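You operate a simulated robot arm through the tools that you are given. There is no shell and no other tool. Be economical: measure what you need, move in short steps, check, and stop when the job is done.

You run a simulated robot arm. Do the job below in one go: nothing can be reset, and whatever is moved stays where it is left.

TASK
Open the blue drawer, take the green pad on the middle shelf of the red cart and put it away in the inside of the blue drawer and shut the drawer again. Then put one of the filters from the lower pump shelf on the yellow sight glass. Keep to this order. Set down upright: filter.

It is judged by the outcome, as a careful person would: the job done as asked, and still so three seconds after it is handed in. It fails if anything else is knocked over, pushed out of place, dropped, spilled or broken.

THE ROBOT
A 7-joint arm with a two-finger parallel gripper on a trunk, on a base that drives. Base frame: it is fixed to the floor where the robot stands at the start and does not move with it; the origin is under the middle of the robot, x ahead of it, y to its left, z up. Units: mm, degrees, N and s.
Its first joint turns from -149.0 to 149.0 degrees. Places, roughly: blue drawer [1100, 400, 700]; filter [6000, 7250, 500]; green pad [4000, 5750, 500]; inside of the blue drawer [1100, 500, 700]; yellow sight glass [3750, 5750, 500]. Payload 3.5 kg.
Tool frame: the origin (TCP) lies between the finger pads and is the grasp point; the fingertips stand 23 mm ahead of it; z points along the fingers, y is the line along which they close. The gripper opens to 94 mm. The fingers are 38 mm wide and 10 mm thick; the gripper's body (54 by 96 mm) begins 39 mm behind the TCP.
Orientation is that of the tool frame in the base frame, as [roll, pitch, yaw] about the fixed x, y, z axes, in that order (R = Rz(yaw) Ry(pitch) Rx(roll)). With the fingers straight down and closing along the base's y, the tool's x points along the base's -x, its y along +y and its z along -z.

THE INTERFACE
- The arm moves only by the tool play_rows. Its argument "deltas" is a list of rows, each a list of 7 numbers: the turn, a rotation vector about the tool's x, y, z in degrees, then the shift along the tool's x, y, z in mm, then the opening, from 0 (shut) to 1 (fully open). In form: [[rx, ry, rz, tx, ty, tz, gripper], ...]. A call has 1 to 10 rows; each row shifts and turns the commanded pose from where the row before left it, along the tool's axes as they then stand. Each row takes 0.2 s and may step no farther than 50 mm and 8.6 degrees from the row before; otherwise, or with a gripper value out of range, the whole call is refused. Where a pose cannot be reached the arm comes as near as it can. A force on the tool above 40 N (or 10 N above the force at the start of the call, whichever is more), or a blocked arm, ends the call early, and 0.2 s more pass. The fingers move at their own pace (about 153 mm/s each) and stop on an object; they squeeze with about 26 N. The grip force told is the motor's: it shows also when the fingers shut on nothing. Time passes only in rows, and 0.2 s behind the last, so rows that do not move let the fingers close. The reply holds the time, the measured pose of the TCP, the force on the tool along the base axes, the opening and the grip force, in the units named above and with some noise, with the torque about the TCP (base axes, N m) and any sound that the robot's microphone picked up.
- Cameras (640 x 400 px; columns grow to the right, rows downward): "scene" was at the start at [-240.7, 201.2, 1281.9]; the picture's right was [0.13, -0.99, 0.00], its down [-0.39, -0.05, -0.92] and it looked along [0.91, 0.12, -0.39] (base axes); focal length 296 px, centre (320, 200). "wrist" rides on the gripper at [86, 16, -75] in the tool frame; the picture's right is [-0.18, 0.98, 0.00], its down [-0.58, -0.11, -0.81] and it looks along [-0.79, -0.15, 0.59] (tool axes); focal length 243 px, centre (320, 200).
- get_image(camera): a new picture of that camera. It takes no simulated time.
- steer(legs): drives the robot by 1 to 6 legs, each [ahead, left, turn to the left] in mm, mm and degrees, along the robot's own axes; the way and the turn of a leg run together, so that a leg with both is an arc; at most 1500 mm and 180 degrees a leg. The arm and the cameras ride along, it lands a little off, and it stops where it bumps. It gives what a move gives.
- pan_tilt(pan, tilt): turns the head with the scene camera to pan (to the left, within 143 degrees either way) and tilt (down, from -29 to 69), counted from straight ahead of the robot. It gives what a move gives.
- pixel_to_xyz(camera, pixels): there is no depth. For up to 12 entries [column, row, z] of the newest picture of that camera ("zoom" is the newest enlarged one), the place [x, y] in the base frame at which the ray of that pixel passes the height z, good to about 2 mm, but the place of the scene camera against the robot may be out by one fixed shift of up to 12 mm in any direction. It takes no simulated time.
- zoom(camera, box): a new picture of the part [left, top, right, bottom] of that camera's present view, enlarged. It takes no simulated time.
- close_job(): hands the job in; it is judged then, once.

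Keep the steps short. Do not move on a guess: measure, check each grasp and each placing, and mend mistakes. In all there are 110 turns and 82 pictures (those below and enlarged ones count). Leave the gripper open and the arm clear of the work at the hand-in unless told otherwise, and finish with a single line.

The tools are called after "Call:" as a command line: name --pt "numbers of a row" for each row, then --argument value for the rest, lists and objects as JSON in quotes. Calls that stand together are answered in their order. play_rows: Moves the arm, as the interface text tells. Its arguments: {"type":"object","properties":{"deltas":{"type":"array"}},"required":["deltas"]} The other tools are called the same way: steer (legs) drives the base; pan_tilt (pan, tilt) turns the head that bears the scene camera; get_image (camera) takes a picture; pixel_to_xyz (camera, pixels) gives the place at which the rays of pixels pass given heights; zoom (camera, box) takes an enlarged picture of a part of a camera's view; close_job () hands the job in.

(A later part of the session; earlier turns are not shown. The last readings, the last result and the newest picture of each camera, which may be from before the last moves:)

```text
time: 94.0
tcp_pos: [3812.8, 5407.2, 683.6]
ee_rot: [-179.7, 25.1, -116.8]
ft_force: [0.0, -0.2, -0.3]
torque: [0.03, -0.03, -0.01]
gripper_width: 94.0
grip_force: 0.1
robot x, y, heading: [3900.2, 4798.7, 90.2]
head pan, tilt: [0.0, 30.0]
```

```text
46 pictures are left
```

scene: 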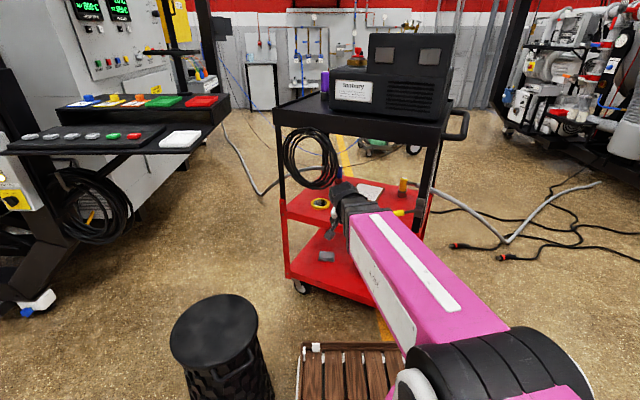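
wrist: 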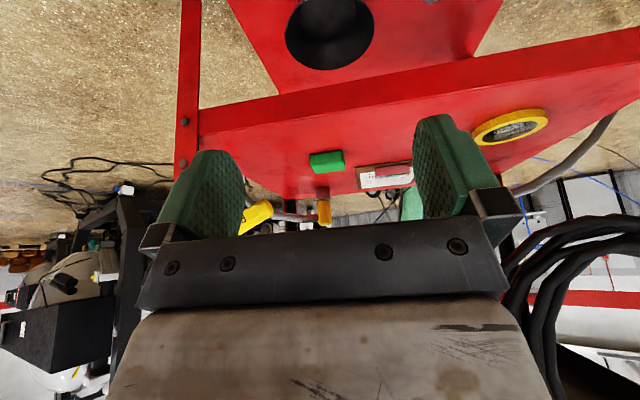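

The arm is low, well under the top tray. I re-measure the pad from this view: corners (309,156),(341,150),(345,170),(312,174), ring centre (510,126).

Call:
pixel_to_xyz --camera "wrist" --pixels '[[327, 162, 545], [327, 162, 560], [510, 126, 545], [510, 126, 550], [309, 156, 560], [341, 150, 560], [200, 135, 545], [640, 68, 545]]'

Call:
zoom --camera "wrist" --box '[240, 90, 440, 215]'

```text
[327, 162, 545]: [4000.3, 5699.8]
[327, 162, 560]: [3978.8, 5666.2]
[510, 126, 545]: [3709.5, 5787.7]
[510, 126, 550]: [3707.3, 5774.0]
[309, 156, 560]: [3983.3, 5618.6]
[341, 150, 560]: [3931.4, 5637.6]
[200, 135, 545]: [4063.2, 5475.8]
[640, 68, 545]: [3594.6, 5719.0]
```

```text
3.20 times, centred on (340, 152) of wrist
```

zoom: 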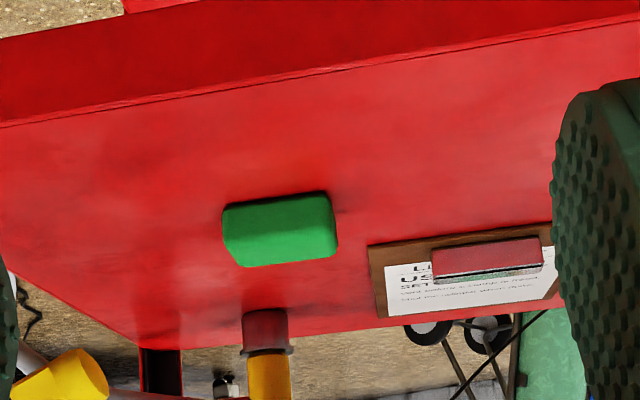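

Consistent: pad centre ≈(3975,5664), shelf ≈547, ring ≈(3708,5775). Lower to z≈600 shifted 80 mm left of the pad line, then go in 200 mm.

Call:
play_rows --pt "0 0 0 17.3 25 37.2 1" --pt "0 0 0 17.3 25 37.2 1" --pt "0 0 0 -36.2 0 16.9 1" --pt "0 0 0 -36.2 0 16.9 1" --pt "0 0 0 -36.2 0 16.9 1" --pt "0 0 0 -36.2 0 16.9 1"

Call:
get_image --camera "wrist"

Call:
get_image --camera "scene"

```text
time: 95.4
tcp_pos: [3841.3, 5573.6, 601.4]
ee_rot: [-179.6, 25.1, -116.7]
ft_force: [0.8, 0.1, 0.9]
torque: [0.01, 0.0, 0.01]
gripper_width: 93.8
grip_force: 0.0
robot x, y, heading: [3901.8, 4794.9, 90.0]
head pan, tilt: [0.0, 30.0]
```

```text
44 pictures are left
```

wrist: 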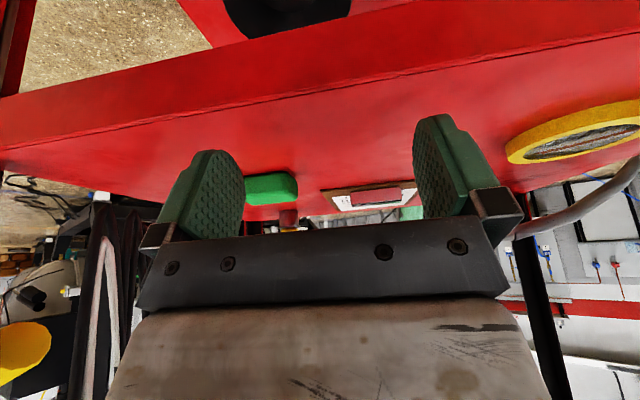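

```text
43 pictures are left
```

scene: 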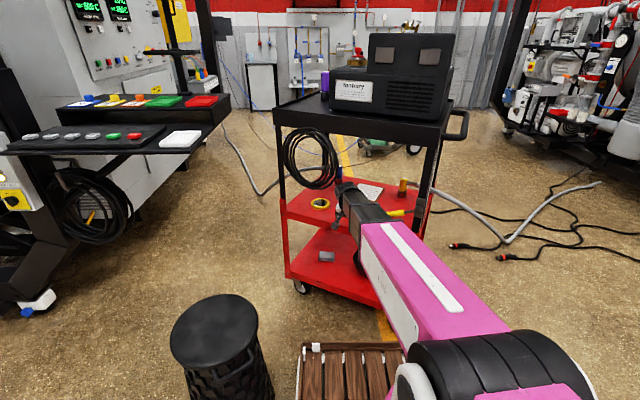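

The arm runs nearly straight from the shoulder, low, so its forearm would sweep into the BRAKE lever if I shift right to the pad. Better: come at the pad from the cart's open right end (pad is ~160 mm from it). I back out and raise.

Call:
play_rows --pt "0 0 0 36.2 0 -16.9 1" --pt "0 0 0 36.2 0 -16.9 1" --pt "0 0 0 36.2 0 -16.9 1" --pt "0 0 0 36.2 0 -16.9 1" --pt "0 0 0 36.2 0 -16.9 1"

Call:
play_rows --pt "0 0 0 -17.3 0 -37.2 1" --pt "0 0 0 -17.3 0 -37.2 1" --pt "0 0 0 -17.3 0 -37.2 1" --pt "0 0 0 -17.3 0 -37.2 1" --pt "0 0 0 -17.3 0 -37.2 1" --pt "0 0 0 -17.3 0 -37.2 1" --pt "0 0 0 -17.3 0 -37.2 1" --pt "0 0 0 -17.3 0 -37.2 1"

Call:
pan_tilt --pan -45 --tilt 32

Call:
get_image --camera "scene"

```text
time: 96.6
tcp_pos: [3750.9, 5393.9, 600.5]
ee_rot: [-179.8, 25.1, -116.7]
ft_force: [0.0, 1.0, 0.4]
torque: [0.02, -0.01, -0.02]
gripper_width: 94.2
grip_force: 0.2
robot x, y, heading: [3900.3, 4794.6, 89.7]
head pan, tilt: [0.0, 30.0]
```

```text
time: 98.4
tcp_pos: [3748.3, 5393.5, 930.1]
ee_rot: [-179.6, 25.0, -116.7]
ft_force: [-0.2, -0.3, 0.2]
torque: [0.02, -0.01, 0.02]
gripper_width: 93.8
grip_force: 0.1
robot x, y, heading: [3903.3, 4790.7, 90.0]
head pan, tilt: [0.0, 30.0]
```

```text
time: 99.5
tcp_pos: [3747.3, 5392.6, 930.5]
ee_rot: [-179.6, 25.1, -116.8]
ft_force: [-0.4, -1.4, 0.3]
torque: [-0.02, 0.01, -0.01]
gripper_width: 94.0
grip_force: 0.0
robot x, y, heading: [3899.0, 4796.9, 89.8]
head pan, tilt: [-45.0, 32.0]
```

```text
42 pictures are left
```

scene: 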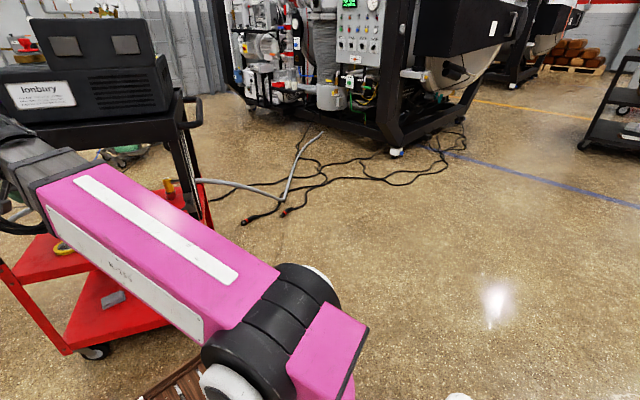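

The right side is open floor. I drive right 1000 and ahead 100, turn to heading ≈154°, then view.

Call:
pixel_to_xyz --camera "scene" --pixels '[[285, 212, 0], [245, 222, 0], [395, 155, 0], [195, 215, 547]]'

Call:
steer --legs '[[0, -1000, 0], [150, 0, 64]]'

Call:
pan_tilt --pan 0 --tilt 32

Call:
get_image --camera "scene"

```text
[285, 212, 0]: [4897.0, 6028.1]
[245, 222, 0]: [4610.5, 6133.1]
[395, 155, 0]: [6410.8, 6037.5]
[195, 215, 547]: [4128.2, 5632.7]
```

```text
time: 107.3
tcp_pos: [4198.7, 5049.6, 931.6]
ee_rot: [-179.5, 25.0, -53.6]
ft_force: [1.0, -0.2, 0.8]
torque: [0.01, -0.02, -0.03]
gripper_width: 94.0
grip_force: 0.0
robot x, y, heading: [4799.3, 4914.2, 153.0]
head pan, tilt: [-45.0, 32.0]
```

```text
time: 108.5
tcp_pos: [4199.2, 5048.9, 931.1]
ee_rot: [-179.7, 25.0, -53.6]
ft_force: [-0.1, 0.5, 0.7]
torque: [-0.02, 0.0, 0.02]
gripper_width: 93.9
grip_force: 0.0
robot x, y, heading: [4799.9, 4913.9, 153.3]
head pan, tilt: [0.0, 32.0]
```

```text
41 pictures are left
```

scene: 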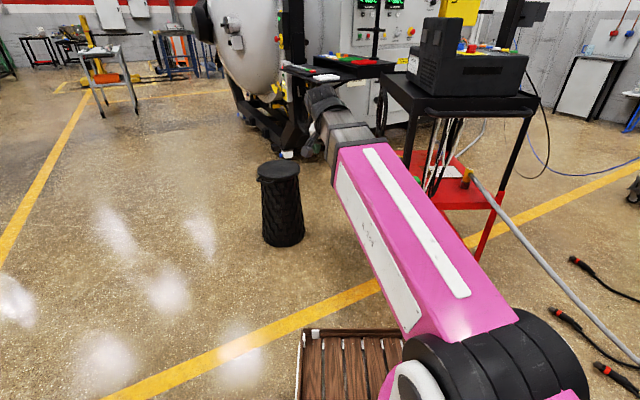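

I enlarge the right end: cables and a grey hose seem to be there.

Call:
zoom --camera "scene" --box '[370, 70, 550, 260]'

```text
2.11 times, centred on (460, 165) of scene
```

zoom: 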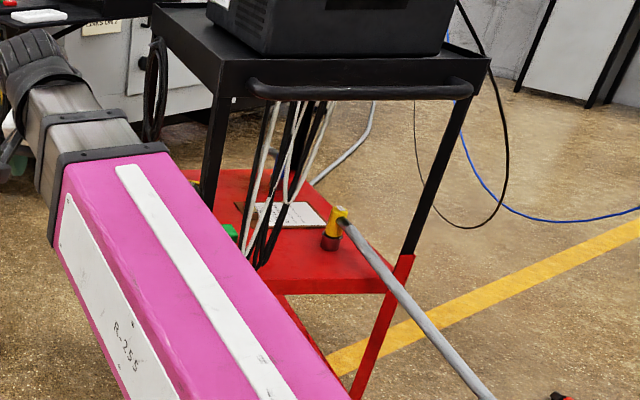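

The right end is blocked by hanging cables. But re-reading the pan −45 picture, the elbow actually stands up (top ≈ z 1030) and out to the left, so from the front the forearm slopes down to the wrist and clears the lever from above if the robot is nearer and the tool more upright. I return to the front: turn, back off, strafe left.

Call:
steer --legs '[[0, 0, -63.3], [-200, 0, 0], [0, 895, 0]]'

Call:
play_rows --pt "0 5 0 17.3 0 37.2 1" --pt "0 5 0 10 0 40 1" --pt "0 0 0 10 0 40 1" --pt "0 0 0 10 0 40 1" --pt "0 0 0 10 0 40 1" --pt "0 0 0 10 0 40 1" --pt "0 0 0 10 0 30 1"

Call:
pan_tilt --pan -20 --tilt 32

Call:
get_image --camera "scene"

```text
time: 117.2
tcp_pos: [3744.0, 5320.4, 930.7]
ee_rot: [-179.6, 25.1, -117.3]
ft_force: [1.0, -0.1, -0.2]
torque: [0.01, -0.02, -0.03]
gripper_width: 93.7
grip_force: 0.2
robot x, y, heading: [3890.2, 4720.1, 89.5]
head pan, tilt: [0.0, 32.0]
```

```text
time: 118.8
tcp_pos: [3748.6, 5324.8, 652.7]
ee_rot: [-179.6, 15.1, -117.4]
ft_force: [0.9, 0.8, -0.7]
torque: [0.0, -0.03, 0.03]
gripper_width: 94.2
grip_force: 0.0
robot x, y, heading: [3890.9, 4720.5, 89.6]
head pan, tilt: [0.0, 32.0]
```

```text
time: 119.6
tcp_pos: [3747.9, 5323.9, 653.1]
ee_rot: [-179.7, 15.1, -117.3]
ft_force: [0.3, -0.5, 0.2]
torque: [0.01, -0.01, 0.0]
gripper_width: 94.2
grip_force: 0.0
robot x, y, heading: [3893.9, 4719.5, 89.5]
head pan, tilt: [-20.0, 32.0]
```

```text
39 pictures are left
```

scene: 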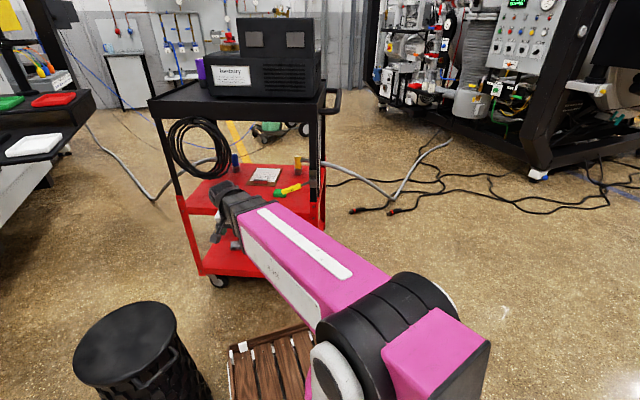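

Good: the forearm now comes down steeply from a raised elbow. I drive ahead 180 so the TCP stands in front of the shelf, left of the lever.

Call:
steer --legs '[[180, 0, 0.5]]'

Call:
get_image --camera "wrist"

```text
time: 121.1
tcp_pos: [3745.8, 5498.4, 653.3]
ee_rot: [-179.6, 15.1, -116.9]
ft_force: [0.3, -0.2, -0.5]
torque: [0.0, -0.02, 0.01]
gripper_width: 93.8
grip_force: 0.1
robot x, y, heading: [3892.2, 4894.8, 89.6]
head pan, tilt: [-20.0, 32.0]
```

```text
38 pictures are left
```

wrist: 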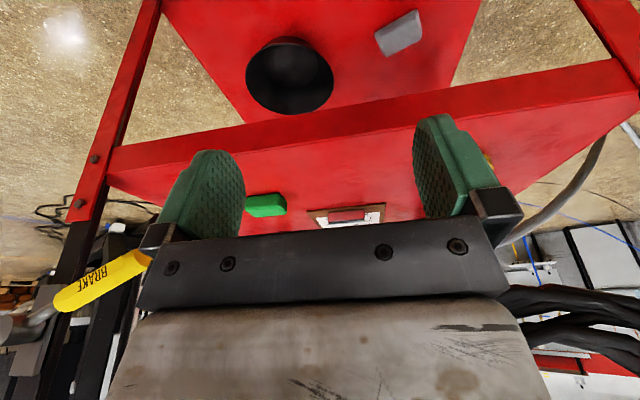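

Lever is well to the side (its tip at (148,258)). I check its position, then go in: 185 forward, 50 right, 40 down.

Call:
pixel_to_xyz --camera "wrist" --pixels '[[146, 258, 672], [75, 297, 672], [266, 206, 560], [250, 195, 560]]'

Call:
play_rows --pt "0 0 0 -33.7 -10.2 17.3 1" --pt "0 0 0 -33.7 -10.2 17.3 1" --pt "0 0 0 -33.7 -10.2 17.3 1" --pt "0 0 0 -33.7 -10.2 17.3 1" --pt "0 0 0 -33.7 -10.2 17.3 1"

Call:
get_image --camera "scene"

Call:
get_image --camera "wrist"

```text
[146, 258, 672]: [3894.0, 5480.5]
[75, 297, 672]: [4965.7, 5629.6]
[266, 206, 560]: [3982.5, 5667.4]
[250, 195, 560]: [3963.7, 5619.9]
```

```text
time: 122.3
tcp_pos: [3875.0, 5642.1, 614.8]
ee_rot: [-179.7, 15.0, -117.0]
ft_force: [-0.2, -0.3, 0.0]
torque: [-0.01, -0.01, 0.01]
gripper_width: 94.0
grip_force: 0.1
robot x, y, heading: [3892.6, 4894.4, 89.6]
head pan, tilt: [-20.0, 32.0]
```

```text
37 pictures are left
```

scene: 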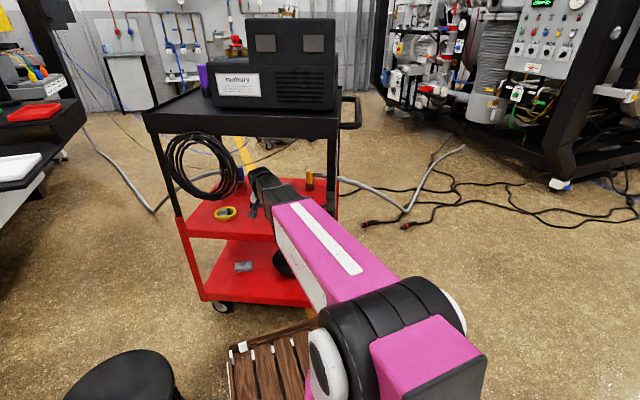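

```text
36 pictures are left
```

wrist: 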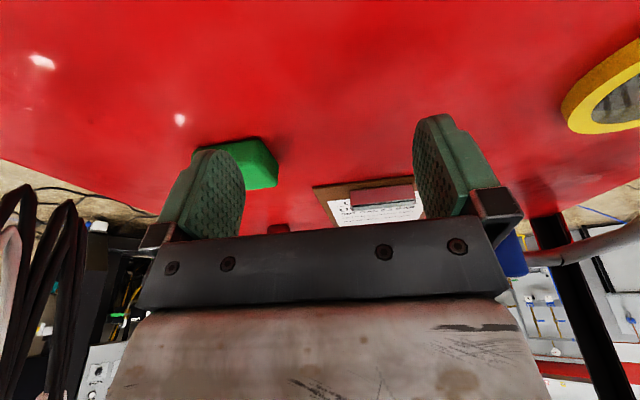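

Inside, left of the pad by ~79 mm. I shift right 78 mm at this height and check.

Call:
play_rows --pt "0 0 0 0 -26 0 1" --pt "0 0 0 0 -26 0 1" --pt "0 0 0 0 -26 0 1"

Call:
get_image --camera "wrist"

Call:
zoom --camera "scene" --box '[140, 130, 400, 320]'

```text
time: 123.1
tcp_pos: [3943.8, 5605.0, 616.3]
ee_rot: [-179.7, 15.1, -117.0]
ft_force: [0.0, 0.2, -0.1]
torque: [0.02, -0.05, -0.01]
gripper_width: 94.0
grip_force: 0.0
robot x, y, heading: [3892.7, 4895.0, 89.7]
head pan, tilt: [-20.0, 32.0]
```

```text
35 pictures are left
```

wrist: 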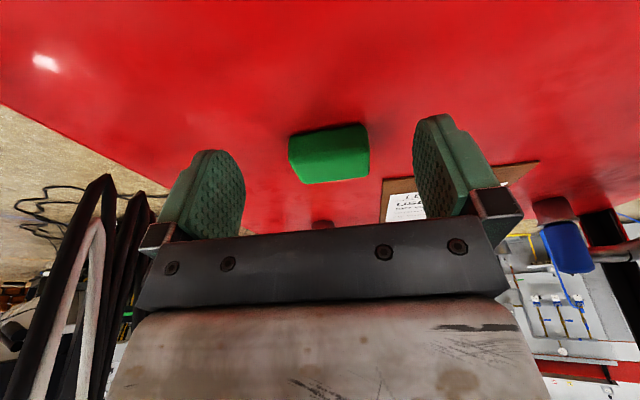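

```text
2.11 times, centred on (270, 225) of scene
```

zoom: 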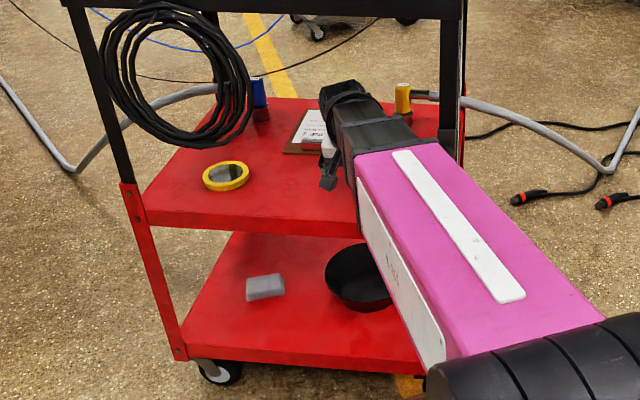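

Pad is centred between the fingers. Measure it once more.

Call:
pixel_to_xyz --camera "wrist" --pixels '[[292, 138, 548], [362, 126, 548], [370, 155, 570], [303, 183, 570], [369, 176, 570], [330, 158, 562], [303, 183, 575], [369, 176, 575]]'

```text
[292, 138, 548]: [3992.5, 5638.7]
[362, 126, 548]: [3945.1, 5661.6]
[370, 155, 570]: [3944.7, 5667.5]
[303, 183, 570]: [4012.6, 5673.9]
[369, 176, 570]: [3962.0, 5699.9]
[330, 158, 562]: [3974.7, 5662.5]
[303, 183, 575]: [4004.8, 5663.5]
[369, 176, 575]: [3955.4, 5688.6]
```

Pad centre ≈(3977,5667), ~56 wide, top ≈572. Forward 66, then down 36 to TCP z≈579, close.

Call:
play_rows --pt "0 0 0 -31.9 -0.8 8.5 1" --pt "0 0 0 -31.9 -0.8 8.5 1" --pt "0 0 0 4.7 0 17.4 1" --pt "0 0 0 4.7 0 17.4 1"

Call:
get_image --camera "wrist"

```text
time: 124.1
tcp_pos: [3975.5, 5664.0, 578.7]
ee_rot: [-179.7, 15.2, -116.9]
ft_force: [0.3, -0.2, -0.6]
torque: [0.0, -0.01, -0.02]
gripper_width: 94.2
grip_force: 0.0
robot x, y, heading: [3891.0, 4895.9, 89.8]
head pan, tilt: [-20.0, 32.0]
```

```text
33 pictures are left
```

wrist: 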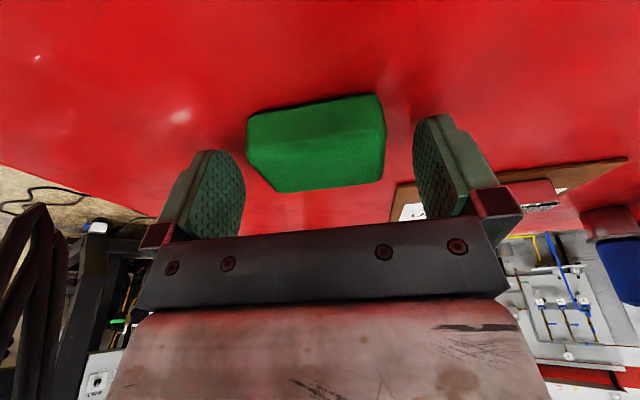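

The pad lies between the fingers. Close.

Call:
play_rows --pt "0 0 0 0 0 0 0.5" --pt "0 0 0 0 0 0 0.0" --pt "0 0 0 0 0 0 0.0"

```text
time: 124.9
tcp_pos: [3975.5, 5663.4, 579.5]
ee_rot: [-179.6, 15.1, -116.9]
ft_force: [0.1, 0.0, 0.2]
torque: [0.01, 0.02, 0.02]
gripper_width: 58.9
grip_force: 25.7
robot x, y, heading: [3896.6, 4895.4, 90.0]
head pan, tilt: [-20.0, 32.0]
```

Gripped at 58.9 mm. Lift 40 and retrace: back 66, left 80.

Call:
play_rows --pt "0 0 0 -5.2 0 -19.3 0" --pt "0 0 0 -5.2 0 -19.3 0" --pt "0 0 0 31.9 1 -8.5 0" --pt "0 0 0 31.9 1 -8.5 0" --pt "0 0 0 0 26 0 0" --pt "0 0 0 0 26 0 0" --pt "0 0 0 0 26 0 0"

Call:
get_image --camera "wrist"

Call:
play_rows --pt "0 0 0 33.7 10.2 -17.3 0" --pt "0 0 0 33.7 10.2 -17.3 0" --pt "0 0 0 33.7 10.2 -17.3 0" --pt "0 0 0 33.7 10.2 -17.3 0" --pt "0 0 0 33.7 10.2 -17.3 0" --pt "0 0 0 33.7 10.2 -10 0"

```text
time: 126.5
tcp_pos: [3875.2, 5641.7, 617.2]
ee_rot: [-179.6, 14.9, -117.1]
ft_force: [0.2, 0.0, -1.1]
torque: [0.03, 0.0, 0.02]
gripper_width: 59.0
grip_force: 26.2
robot x, y, heading: [3891.5, 4891.3, 90.1]
head pan, tilt: [-20.0, 32.0]
```

```text
32 pictures are left
```

wrist: 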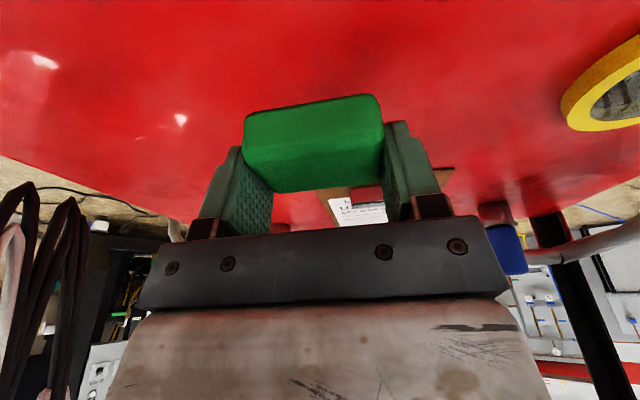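

```text
time: 127.9
tcp_pos: [3719.6, 5472.3, 658.2]
ee_rot: [-179.7, 15.2, -117.0]
ft_force: [-0.4, -0.1, 0.1]
torque: [0.01, 0.02, 0.01]
gripper_width: 58.9
grip_force: 26.5
robot x, y, heading: [3892.4, 4893.8, 89.9]
head pan, tilt: [-20.0, 32.0]
```

Pad is held firmly and out of the cart. Back the base off 400 mm, raise the arm and take out the tilt.

Call:
steer --legs '[[-400, 0, 0]]'

Call:
play_rows --pt "0 7.5 0 -8 0 -38 0" --pt "0 7.5 0 -4 0 -38 0" --pt "0 0 0 0 0 -40 0" --pt "0 0 0 0 0 -40 0" --pt "0 0 0 0 0 -40 0" --pt "0 0 0 0 0 -40 0" --pt "0 0 0 0 0 -20 0"

Call:
steer --legs '[[0, 0, 121.5], [1500, 0, 0], [1500, 0, 0], [1200, 0, 0], [0, 0, 58.5]]'

```text
time: 130.4
tcp_pos: [3716.5, 5068.5, 657.0]
ee_rot: [-179.7, 15.2, -116.6]
ft_force: [-0.1, 0.3, -0.5]
torque: [0.02, 0.01, 0.01]
gripper_width: 58.9
grip_force: 26.1
robot x, y, heading: [3892.4, 4495.7, 90.0]
head pan, tilt: [-20.0, 32.0]
```

```text
time: 132.0
tcp_pos: [3714.1, 5066.6, 914.8]
ee_rot: [-179.6, -0.1, -116.7]
ft_force: [0.2, 0.0, 0.4]
torque: [-0.02, -0.03, 0.02]
gripper_width: 59.2
grip_force: 25.8
robot x, y, heading: [3894.9, 4495.7, 90.2]
head pan, tilt: [-20.0, 32.0]
```

```text
time: 159.8
tcp_pos: [466.8, 1755.5, 913.6]
ee_rot: [-179.8, 0.1, 63.2]
ft_force: [-0.9, 0.5, 0.1]
torque: [-0.02, -0.01, -0.01]
gripper_width: 58.9
grip_force: 25.8
robot x, y, heading: [287.3, 2328.2, -90.1]
head pan, tilt: [-20.0, 32.0]
```

Now drive along −y past the blue cart, turn 180°, then strafe to the drawer.

Call:
steer --legs '[[1400, -120, 0], [1280, 0, 0], [0, 0, 180], [0, -920, 0]]'

Call:
pan_tilt --pan -20 --tilt 40

Call:
get_image --camera "scene"

Call:
get_image --camera "wrist"

```text
time: 184.6
tcp_pos: [912.6, 243.7, 913.7]
ee_rot: [-179.7, 0.1, -115.9]
ft_force: [-0.4, -0.2, 0.1]
torque: [0.02, 0.01, 0.0]
gripper_width: 58.6
grip_force: 26.4
robot x, y, heading: [1101.3, -323.3, 91.2]
head pan, tilt: [-20.0, 32.0]
```

```text
time: 185.3
tcp_pos: [912.4, 245.1, 913.9]
ee_rot: [-179.7, 0.0, -115.8]
ft_force: [0.7, 0.3, -0.4]
torque: [-0.01, 0.0, 0.01]
gripper_width: 58.8
grip_force: 25.8
robot x, y, heading: [1100.7, -327.3, 90.7]
head pan, tilt: [-20.0, 40.0]
```

```text
31 pictures are left
```

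scene: 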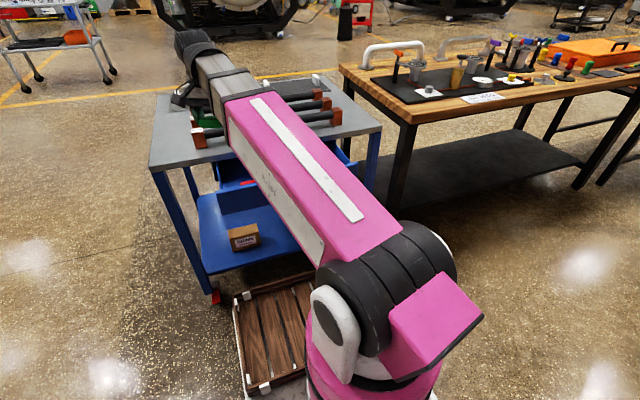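

```text
30 pictures are left
```

wrist: 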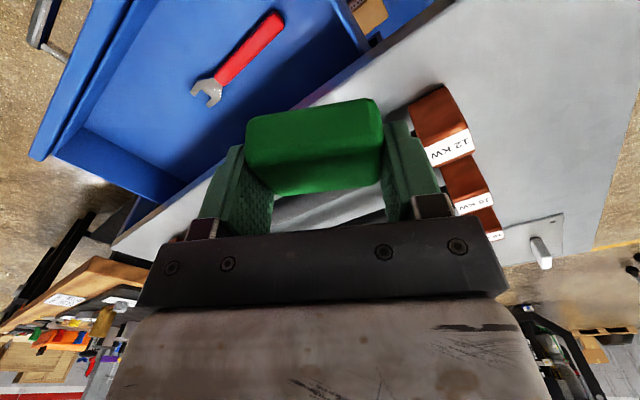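

The drawer holds a wrench (red handle). I measure the free space next to it: drawer floor points and the wrench, at floor z≈670.

Call:
pixel_to_xyz --camera "wrist" --pixels '[[208, 92, 670], [280, 17, 670], [130, 120, 670], [70, 155, 740], [32, 152, 740], [160, 200, 740], [150, 0, 670], [95, 120, 670], [45, 45, 713], [120, 0, 740]]'

Call:
zoom --camera "wrist" --box '[0, 0, 400, 250]'

```text
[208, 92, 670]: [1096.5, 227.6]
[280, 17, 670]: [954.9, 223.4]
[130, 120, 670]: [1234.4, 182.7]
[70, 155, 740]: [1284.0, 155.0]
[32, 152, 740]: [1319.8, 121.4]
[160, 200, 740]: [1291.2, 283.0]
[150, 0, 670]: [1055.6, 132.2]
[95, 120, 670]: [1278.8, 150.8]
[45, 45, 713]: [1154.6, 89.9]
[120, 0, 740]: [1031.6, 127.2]
```

```text
1.60 times, centred on (200, 125) of wrist
```

zoom: 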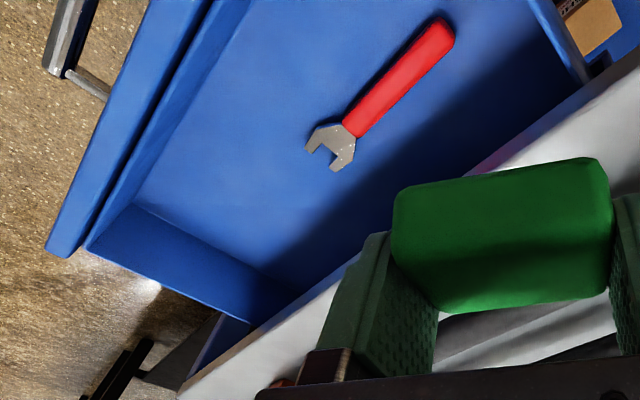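

Free space is x 1110–1270, y 155–275, right of the wrench. Back the base 130 mm, square the tool (yaw −90) and move over (1195, 205) at height.

Call:
steer --legs '[[-130, 0, -0.8]]'

Call:
play_rows --pt "0 0 -8.5 0 0 0 0" --pt "0 0 -8.5 0 0 0 0" --pt "0 0 -8.5 0 0 0 0" --pt "0 0 0 -12 -45 0 0" --pt "0 0 0 -12 -45 0 0" --pt "0 0 0 -12 -45 0 0" --pt "0 0 0 -12 -45 0 0" --pt "0 0 0 -12 -45 0 0" --pt "0 0 0 -12 -45 0 0"

Call:
get_image --camera "wrist"

```text
time: 186.6
tcp_pos: [922.4, 115.4, 915.2]
ee_rot: [-179.6, 0.1, -116.6]
ft_force: [0.6, 0.4, 0.3]
torque: [0.01, 0.02, -0.01]
gripper_width: 58.8
grip_force: 25.9
robot x, y, heading: [1106.5, -458.3, 90.5]
head pan, tilt: [-20.0, 40.0]
```

```text
time: 188.6
tcp_pos: [1194.9, 182.9, 914.9]
ee_rot: [-179.7, -0.2, -91.0]
ft_force: [0.1, 0.8, 0.2]
torque: [0.02, 0.03, -0.04]
gripper_width: 59.0
grip_force: 25.5
robot x, y, heading: [1101.9, -457.0, 90.4]
head pan, tilt: [-20.0, 40.0]
```

```text
28 pictures are left
```

wrist: 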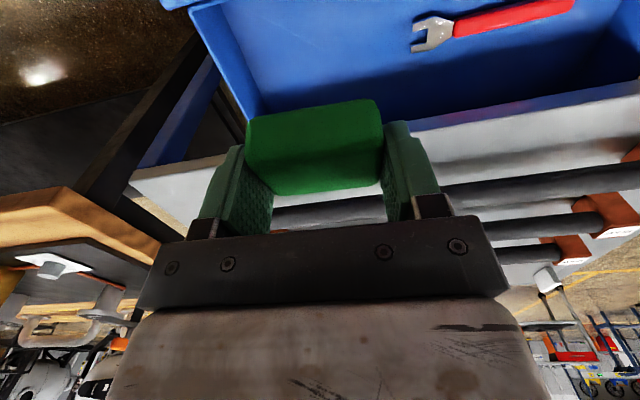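

Second view for heights: wrench tip (412,46), right back/floor corner etc.

Call:
pixel_to_xyz --camera "wrist" --pixels '[[414, 48, 670], [414, 48, 690], [575, 8, 670], [247, 110, 670], [222, 5, 670], [218, 70, 740], [410, 125, 760], [265, 60, 670]]'

```text
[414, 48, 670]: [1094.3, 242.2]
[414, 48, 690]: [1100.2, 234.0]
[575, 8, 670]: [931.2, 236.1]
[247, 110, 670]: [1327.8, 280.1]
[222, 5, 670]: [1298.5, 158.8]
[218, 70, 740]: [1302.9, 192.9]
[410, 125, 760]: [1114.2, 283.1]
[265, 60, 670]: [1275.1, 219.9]
```

Floor ≈680. With the camera on the near side it would come down onto the drawer's front wall, so I turn the tool so the camera sits over the drawer interior (−x side; yaw 180), and re-tilt 15° so the pad is level.

Call:
play_rows --pt "0 0 8.5 0 0 0 0" --pt "0 0 8.5 0 0 0 0" --pt "0 0 8.5 0 0 0 0" --pt "0 0 8.5 0 0 0 0" --pt "0 0 8.5 0 0 0 0" --pt "0 0 8.5 0 0 0 0" --pt "0 0 8.5 0 0 0 0" --pt "0 0 8.5 0 0 0 0" --pt "0 0 8.5 0 0 0 0" --pt "0 0 8.5 0 0 0 0"

Call:
play_rows --pt "0 0 4 0 22 0 0" --pt "0 -7.5 0 0 0 30 0" --pt "0 -7.5 0 0 0 30 0" --pt "0 0 0 8 0 30 0"

Call:
get_image --camera "wrist"

```text
time: 190.8
tcp_pos: [1194.4, 181.6, 915.4]
ee_rot: [-179.8, 0.2, -176.2]
ft_force: [0.6, -1.4, -0.4]
torque: [0.02, 0.01, -0.02]
gripper_width: 58.9
grip_force: 26.1
robot x, y, heading: [1103.4, -458.7, 90.3]
head pan, tilt: [-20.0, 40.0]
```

```text
time: 191.8
tcp_pos: [1199.0, 203.5, 823.9]
ee_rot: [-179.9, 15.4, 179.9]
ft_force: [0.1, -0.5, -0.6]
torque: [0.02, 0.01, -0.02]
gripper_width: 58.6
grip_force: 26.1
robot x, y, heading: [1101.1, -456.4, 90.2]
head pan, tilt: [-20.0, 40.0]
```

```text
27 pictures are left
```

wrist: 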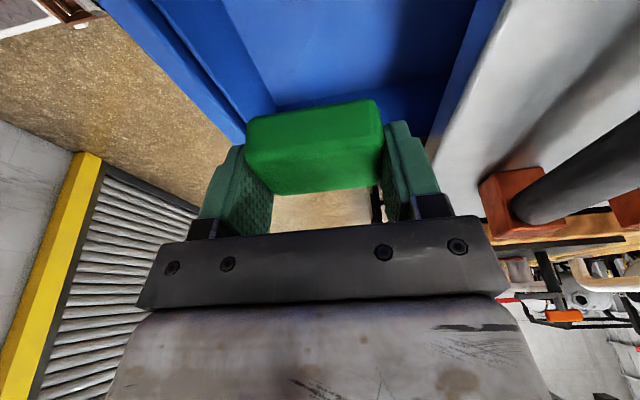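

Measure the front wall's inner top edge (≈(222,60)), the table edge (≈(470,60)) and the floor corner (277,105).

Call:
pixel_to_xyz --camera "wrist" --pixels '[[218, 60, 745], [218, 60, 760], [250, 70, 680], [470, 60, 765], [440, 60, 745], [277, 107, 680], [277, 107, 690], [180, 60, 760]]'

Call:
zoom --camera "wrist" --box '[100, 0, 540, 220]'

```text
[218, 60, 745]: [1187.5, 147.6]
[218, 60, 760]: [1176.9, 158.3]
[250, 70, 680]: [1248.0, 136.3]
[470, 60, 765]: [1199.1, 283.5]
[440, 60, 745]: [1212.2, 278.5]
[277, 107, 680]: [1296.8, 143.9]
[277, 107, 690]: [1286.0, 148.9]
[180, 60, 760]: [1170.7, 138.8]
```

```text
1.45 times, centred on (320, 110) of wrist
```

zoom: 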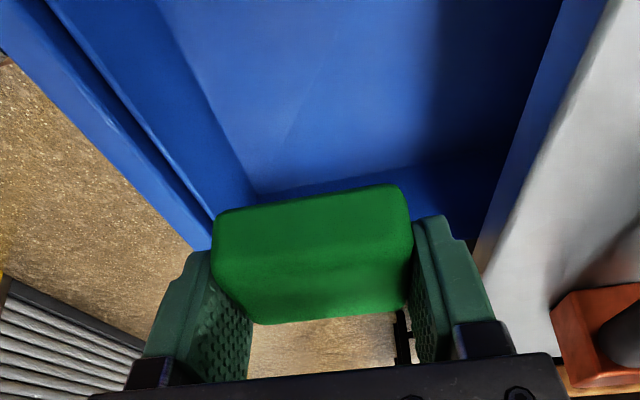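

Interior runs y≈140–280, right wall x≈1290. The pad at y≈205, x≈1200 fits. Descend straight 95 mm.

Call:
play_rows --pt "0 0 0 10.3 2 38.6 0" --pt "0 0 0 10.3 2 38.6 0" --pt "0 0 0 3.9 0 14.5 0"

Call:
get_image --camera "wrist"

```text
time: 192.6
tcp_pos: [1197.7, 209.2, 730.2]
ee_rot: [-179.9, 15.2, 179.9]
ft_force: [0.0, 0.0, -0.2]
torque: [-0.02, -0.03, -0.02]
gripper_width: 58.9
grip_force: 26.0
robot x, y, heading: [1101.0, -461.0, 90.5]
head pan, tilt: [-20.0, 40.0]
```

```text
25 pictures are left
```

wrist: 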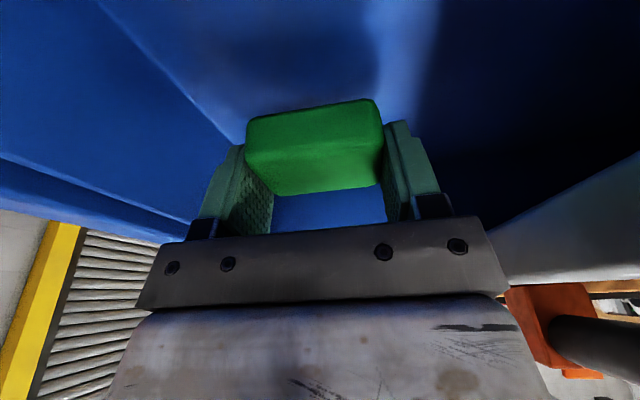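

Still above the floor. Go down in small steps watching force.

Call:
play_rows --pt "0 0 0 1.3 0 4.8 0" --pt "0 0 0 1.3 0 4.8 0" --pt "0 0 0 1.0 0 3.9 0"

```text
time: 193.4
tcp_pos: [1196.8, 208.8, 716.0]
ee_rot: [-179.8, 15.2, 179.8]
ft_force: [0.0, -0.2, 0.1]
torque: [-0.02, 0.01, 0.0]
gripper_width: 58.6
grip_force: 26.2
robot x, y, heading: [1108.5, -458.5, 90.4]
head pan, tilt: [-20.0, 40.0]
```

Call:
play_rows --pt "0 0 0 1.0 0 3.9 0" --pt "0 0 0 1.0 0 3.9 0"

Call:
zoom --camera "wrist" --box '[160, 20, 480, 220]'

```text
time: 194.0
tcp_pos: [1197.1, 209.3, 708.3]
ee_rot: [-180.0, 15.3, 179.9]
ft_force: [-0.3, 0.4, -0.2]
torque: [0.02, 0.02, 0.01]
gripper_width: 58.8
grip_force: 26.5
robot x, y, heading: [1101.8, -455.7, 90.4]
head pan, tilt: [-20.0, 40.0]
```

```text
2.00 times, centred on (320, 120) of wrist
```

zoom: 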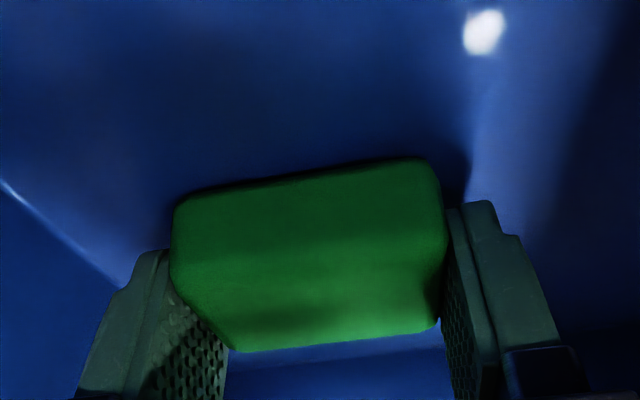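

Shadow nearly meets the pad; a few more millimetres.

Call:
play_rows --pt "0 0 0 0.7 0 2.5 0" --pt "0 0 0 0.7 0 2.5 0"

```text
time: 194.8
tcp_pos: [1198.5, 206.5, 705.8]
ee_rot: [-179.9, 15.4, 179.9]
ft_force: [-0.4, 0.5, 9.1]
torque: [-0.02, 0.17, 0.01]
gripper_width: 58.9
grip_force: 25.7
robot x, y, heading: [1100.1, -457.3, 90.1]
head pan, tilt: [-20.0, 40.0]
stopped in row 2: the force on the tool passed its limit at 42 N (the readings are from after the stop); the commanded pose is now the measured one
```

Contact: the pad rests on the drawer floor. Open to ~75 mm and lift straight up.

Call:
play_rows --pt "0 0 0 0 0 0 0.78" --pt "0 0 0 0 0 0 0.78" --pt "0 0 0 -5.2 0 -19.3 0.78" --pt "0 0 0 -7.8 0 -29 0.78" --pt "0 0 0 -10.3 0 -38.6 0.78" --pt "0 0 0 -10.3 0 -38.6 0.78" --pt "0 0 0 -10.3 0 -38.6 0.78"

Call:
get_image --camera "wrist"

```text
time: 196.3
tcp_pos: [1196.9, 207.4, 874.6]
ee_rot: [179.9, 15.4, -179.9]
ft_force: [0.6, 0.0, -0.2]
torque: [-0.01, -0.01, 0.02]
gripper_width: 73.3
grip_force: 0.1
robot x, y, heading: [1101.3, -458.9, 90.1]
head pan, tilt: [-20.0, 40.0]
```

```text
23 pictures are left
```

wrist: 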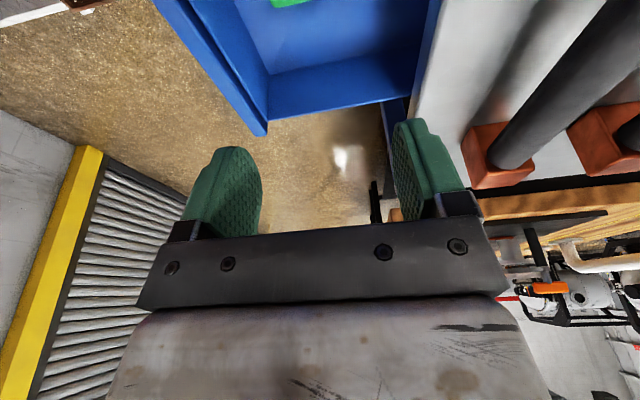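

Pad lies in the drawer. To shut it I'll re-grip the handle the proven way: base back 343 mm, tool tilt 45° (roll 135).

Call:
steer --legs '[[-343, 0, 0]]'

Call:
play_rows --pt "0 7.5 0 0 0 0 0.36" --pt "0 7.6 0 0 0 0 0.36" --pt "-7.5 0 0 17 0 0 0.36" --pt "-7.5 0 0 17 0 0 0.36" --pt "-7.5 0 0 17 0 0 0.36" --pt "-7.5 0 0 17 0 0 0.36" --pt "-7.5 0 0 17 0 0 0.36" --pt "-7.5 0 0 15 0 0 0.36"

```text
time: 198.6
tcp_pos: [1197.4, -136.8, 873.5]
ee_rot: [180.0, 15.3, 179.9]
ft_force: [-0.1, -0.2, -0.7]
torque: [-0.02, 0.04, 0.04]
gripper_width: 73.3
grip_force: 0.1
robot x, y, heading: [1106.1, -796.1, 90.4]
head pan, tilt: [-20.0, 40.0]
```

```text
time: 200.4
tcp_pos: [1097.1, -135.9, 872.3]
ee_rot: [134.9, 0.4, 180.0]
ft_force: [-0.5, -0.4, -0.7]
torque: [-0.01, 0.01, -0.04]
gripper_width: 33.8
grip_force: 0.1
robot x, y, heading: [1104.2, -803.8, 90.4]
head pan, tilt: [-20.0, 40.0]
```

Approach the handle: align, advance to 50 mm short, and look.

Call:
play_rows --pt "0 0 0 0 40 0 0.36" --pt "0 0 0 0 0 41 0.36" --pt "0 0 0 0 0 41 0.36" --pt "0 0 0 0 0 41 0.36" --pt "0 0 0 0 0 41 0.36" --pt "0 0 0 0 0 41 0.36"

Call:
get_image --camera "wrist"

```text
time: 201.8
tcp_pos: [1099.0, 36.0, 756.6]
ee_rot: [135.0, 0.3, 179.9]
ft_force: [-0.3, 0.0, 0.2]
torque: [0.0, 0.0, 0.01]
gripper_width: 33.8
grip_force: 0.0
robot x, y, heading: [1103.8, -801.8, 90.4]
head pan, tilt: [-20.0, 40.0]
```

```text
22 pictures are left
```

wrist: 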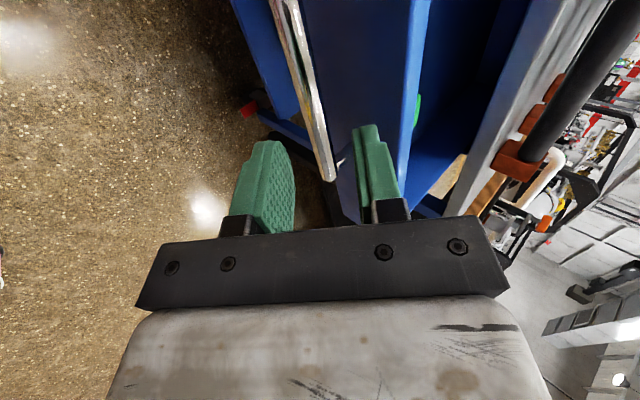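

Same picture as the first time; the bar is between the fingers. Advance 49 mm and close.

Call:
play_rows --pt "0 0 0 0 0 25 0.36" --pt "0 0 0 0 0 24 0.36" --pt "0 0 0 0 0 0 0" --pt "0 0 0 0 0 0 0"

Call:
play_rows --pt "0 0 0 0 14.1 14.1 0" --pt "0 0 0 0 14.1 14.1 0" --pt "0 0 0 0 14.1 14.1 0" --pt "0 0 0 0 14.1 14.1 0" --pt "0 0 0 0 14.1 14.1 0" --pt "0 0 0 0 14.1 14.1 0" --pt "0 0 0 0 14.1 14.1 0" --pt "0 0 0 0 14.1 14.1 0" --pt "0 0 0 0 9 9 0"

```text
time: 202.8
tcp_pos: [1100.2, 71.6, 720.5]
ee_rot: [135.1, 0.5, -179.9]
ft_force: [-0.2, 0.9, -11.9]
torque: [-0.09, -1.35, 1.41]
gripper_width: 19.4
grip_force: 45.7
robot x, y, heading: [1103.3, -806.4, 90.2]
head pan, tilt: [-20.0, 40.0]
```

```text
time: 204.7
tcp_pos: [1095.9, 237.6, 720.4]
ee_rot: [135.1, 0.5, -179.8]
ft_force: [-1.6, 1.7, -5.9]
torque: [0.0, -1.12, 1.58]
gripper_width: 19.4
grip_force: 45.2
robot x, y, heading: [1102.4, -802.6, 90.1]
head pan, tilt: [-20.0, 40.0]
stopped in row 9: the force on the tool passed its limit at 40 N (the readings are from after the stop); the commanded pose is now the measured one
```

Travel 166 of ~173 mm. Push a little more.

Call:
play_rows --pt "0 0 0 0 2.8 2.8 0" --pt "0 0 0 0 2.8 2.8 0" --pt "0 0 0 0 2.8 2.8 0"

Call:
get_image --camera "wrist"

```text
time: 205.5
tcp_pos: [1096.8, 245.7, 720.5]
ee_rot: [135.4, 0.2, -179.9]
ft_force: [-2.3, -33.7, -12.9]
torque: [-0.39, -1.69, 0.78]
gripper_width: 19.7
grip_force: 44.9
robot x, y, heading: [1103.2, -803.8, 90.0]
head pan, tilt: [-20.0, 40.0]
```

```text
21 pictures are left
```

wrist: 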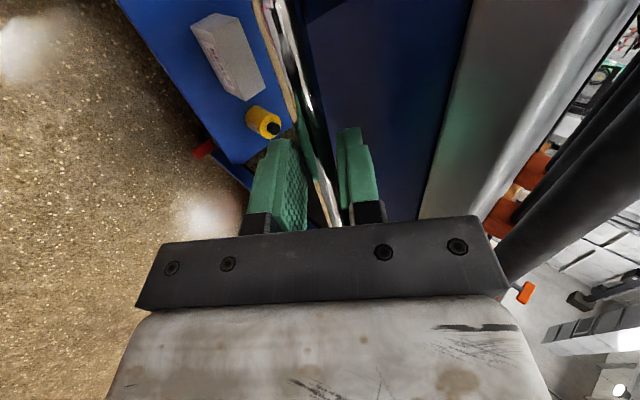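

Back at 245.7 = fully shut. Release, back off, bring the tool upright and up.

Call:
play_rows --pt "0 0 0 0 0 0 0.36" --pt "0 0 0 0 0 0 0.36" --pt "0 0 0 0 0 -40 0.36" --pt "0 0 0 0 0 -45 0.36" --pt "0 0 0 0 0 -45 0.36" --pt "0 0 0 0 0 -45 0.36"

Call:
play_rows --pt "8 0 0 0 -10 -30 1" --pt "8 0 0 0 -20 -30 1" --pt "8 0 0 0 -30 -20 1" --pt "8 0 0 0 -40 -10 1" --pt "8 0 0 0 -40 0 1" --pt "5 0 0 0 -40 0 1" --pt "0 0 0 0 -40 0 1" --pt "0 0 0 0 -40 0 1"

Call:
zoom --camera "scene" --box '[0, 0, 640, 400]'

Call:
steer --legs '[[200, 0, 0], [100, 700, 0], [300, 300, 0], [1500, 0, 0], [1000, 0, -20]]'

```text
time: 206.9
tcp_pos: [1097.0, 124.1, 847.6]
ee_rot: [135.1, 0.1, -179.8]
ft_force: [0.2, -0.3, 0.3]
torque: [0.01, -0.02, 0.0]
gripper_width: 33.8
grip_force: 0.0
robot x, y, heading: [1104.5, -800.7, 90.2]
head pan, tilt: [-20.0, 40.0]
```

```text
time: 208.7
tcp_pos: [1096.2, -172.2, 858.0]
ee_rot: [-179.8, 0.1, -180.0]
ft_force: [-0.5, -0.2, 0.3]
torque: [-0.01, 0.02, 0.01]
gripper_width: 93.9
grip_force: 0.0
robot x, y, heading: [1104.1, -798.6, 90.1]
head pan, tilt: [-20.0, 40.0]
```

```text
1.00 times, centred on (320, 200) of scene (not enlarged: the box is as wide or as high as the picture)
```

zoom: 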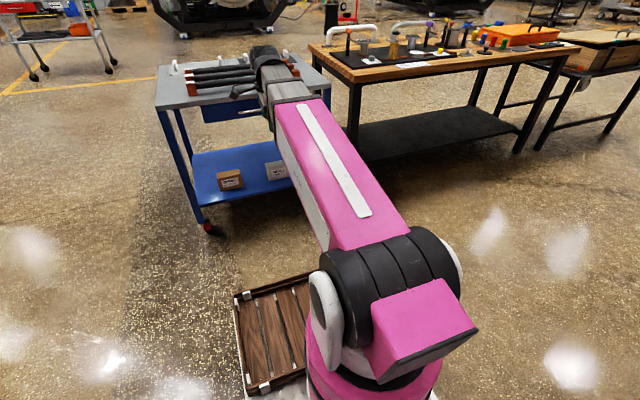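

```text
time: 228.0
tcp_pos: [578.3, 2892.5, 858.6]
ee_rot: [180.0, 0.3, 157.5]
ft_force: [0.5, -0.2, -0.3]
torque: [0.03, -0.02, -0.02]
gripper_width: 94.1
grip_force: 0.1
robot x, y, heading: [341.2, 2308.0, 67.4]
head pan, tilt: [-20.0, 40.0]
```

Drawer is shut. Drive toward the pump area: to about (4700, 4900), facing ~60°.

Call:
steer --legs '[[0, 0, -36.7], [1500, 0, 0], [1500, 0, 0], [1500, 0, 0], [570, 0, 0], [0, 0, 28]]'

Call:
pan_tilt --pan 0 --tilt 15

Call:
get_image --camera "scene"

```text
time: 255.2
tcp_pos: [4870.6, 5535.1, 857.1]
ee_rot: [-180.0, 0.3, 150.3]
ft_force: [-0.3, 0.0, 0.1]
torque: [0.03, 0.01, 0.01]
gripper_width: 94.0
grip_force: 0.1
robot x, y, heading: [4563.3, 4986.2, 60.8]
head pan, tilt: [-20.0, 40.0]
```

```text
time: 256.1
tcp_pos: [4870.9, 5536.0, 857.3]
ee_rot: [-179.7, 0.2, 150.2]
ft_force: [0.2, -0.1, -1.0]
torque: [0.01, 0.04, 0.01]
gripper_width: 94.1
grip_force: 0.1
robot x, y, heading: [4562.9, 4989.7, 60.6]
head pan, tilt: [0.0, 15.0]
```

```text
19 pictures are left
```

scene: 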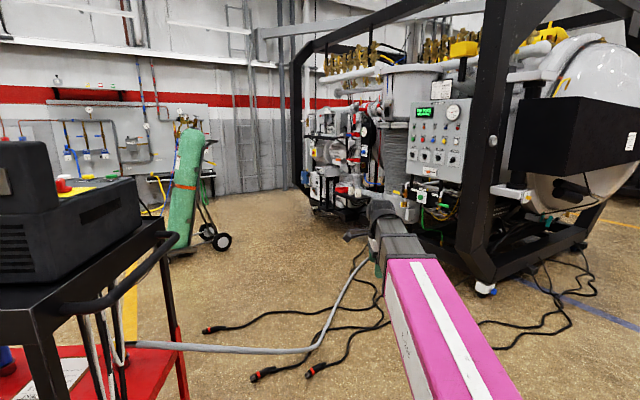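

The pump skid is around (345,165). I enlarge it.

Call:
zoom --camera "scene" --box '[285, 90, 445, 230]'

Call:
pixel_to_xyz --camera "scene" --pixels '[[330, 215, 50], [340, 195, 450], [300, 190, 0], [485, 288, 0], [260, 375, 0], [352, 345, 0]]'

```text
2.86 times, centred on (365, 160) of scene
```

zoom: 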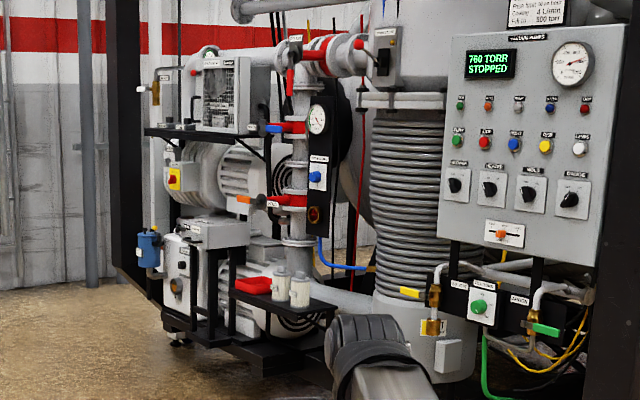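

```text
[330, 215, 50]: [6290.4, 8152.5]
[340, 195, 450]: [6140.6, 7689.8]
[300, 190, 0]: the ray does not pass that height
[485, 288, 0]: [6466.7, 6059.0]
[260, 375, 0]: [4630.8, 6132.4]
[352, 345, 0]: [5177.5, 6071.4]
```

Two white filter canisters with a red tray stand on the small black shelf at about image (354,191). I measure the cables on the floor and the filter direction before approaching.

Call:
pixel_to_xyz --camera "scene" --pixels '[[385, 322, 0], [375, 285, 0], [358, 258, 0], [480, 322, 0], [560, 310, 0], [595, 290, 0], [545, 345, 0], [354, 195, 500], [354, 195, 550], [354, 195, 450]]'

Call:
steer --legs '[[500, -650, 0], [0, 0, 25]]'

Call:
pan_tilt --pan 10 --tilt 28

Call:
get_image --camera "scene"

```text
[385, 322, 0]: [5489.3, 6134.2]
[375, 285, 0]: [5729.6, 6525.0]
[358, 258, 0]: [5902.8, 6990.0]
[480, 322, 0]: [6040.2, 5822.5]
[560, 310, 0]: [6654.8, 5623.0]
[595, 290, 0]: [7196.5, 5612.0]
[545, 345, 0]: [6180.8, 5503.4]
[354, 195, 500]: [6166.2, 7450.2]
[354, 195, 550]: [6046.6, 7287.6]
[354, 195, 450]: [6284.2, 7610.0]
```

```text
time: 261.7
tcp_pos: [5412.4, 5732.7, 859.0]
ee_rot: [-179.9, 0.2, 175.7]
ft_force: [1.2, 0.4, -0.1]
torque: [-0.02, -0.01, 0.02]
gripper_width: 94.1
grip_force: 0.0
robot x, y, heading: [5374.9, 5108.8, 86.1]
head pan, tilt: [0.0, 15.0]
```

```text
time: 262.5
tcp_pos: [5412.8, 5732.1, 858.5]
ee_rot: [-179.9, 0.1, 175.8]
ft_force: [0.6, -0.3, 0.4]
torque: [0.01, 0.0, 0.0]
gripper_width: 93.9
grip_force: 0.1
robot x, y, heading: [5371.3, 5102.9, 85.9]
head pan, tilt: [10.0, 28.0]
```

```text
17 pictures are left
```

scene: 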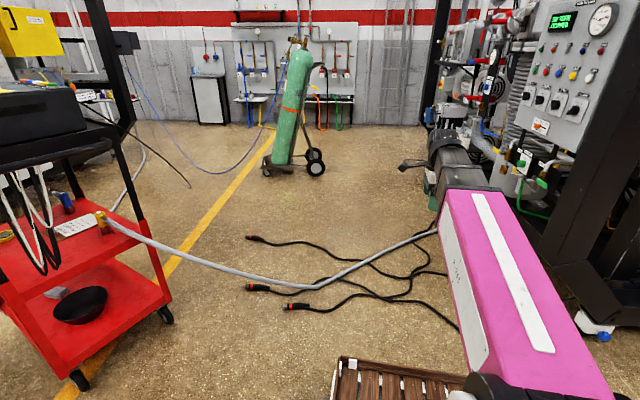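

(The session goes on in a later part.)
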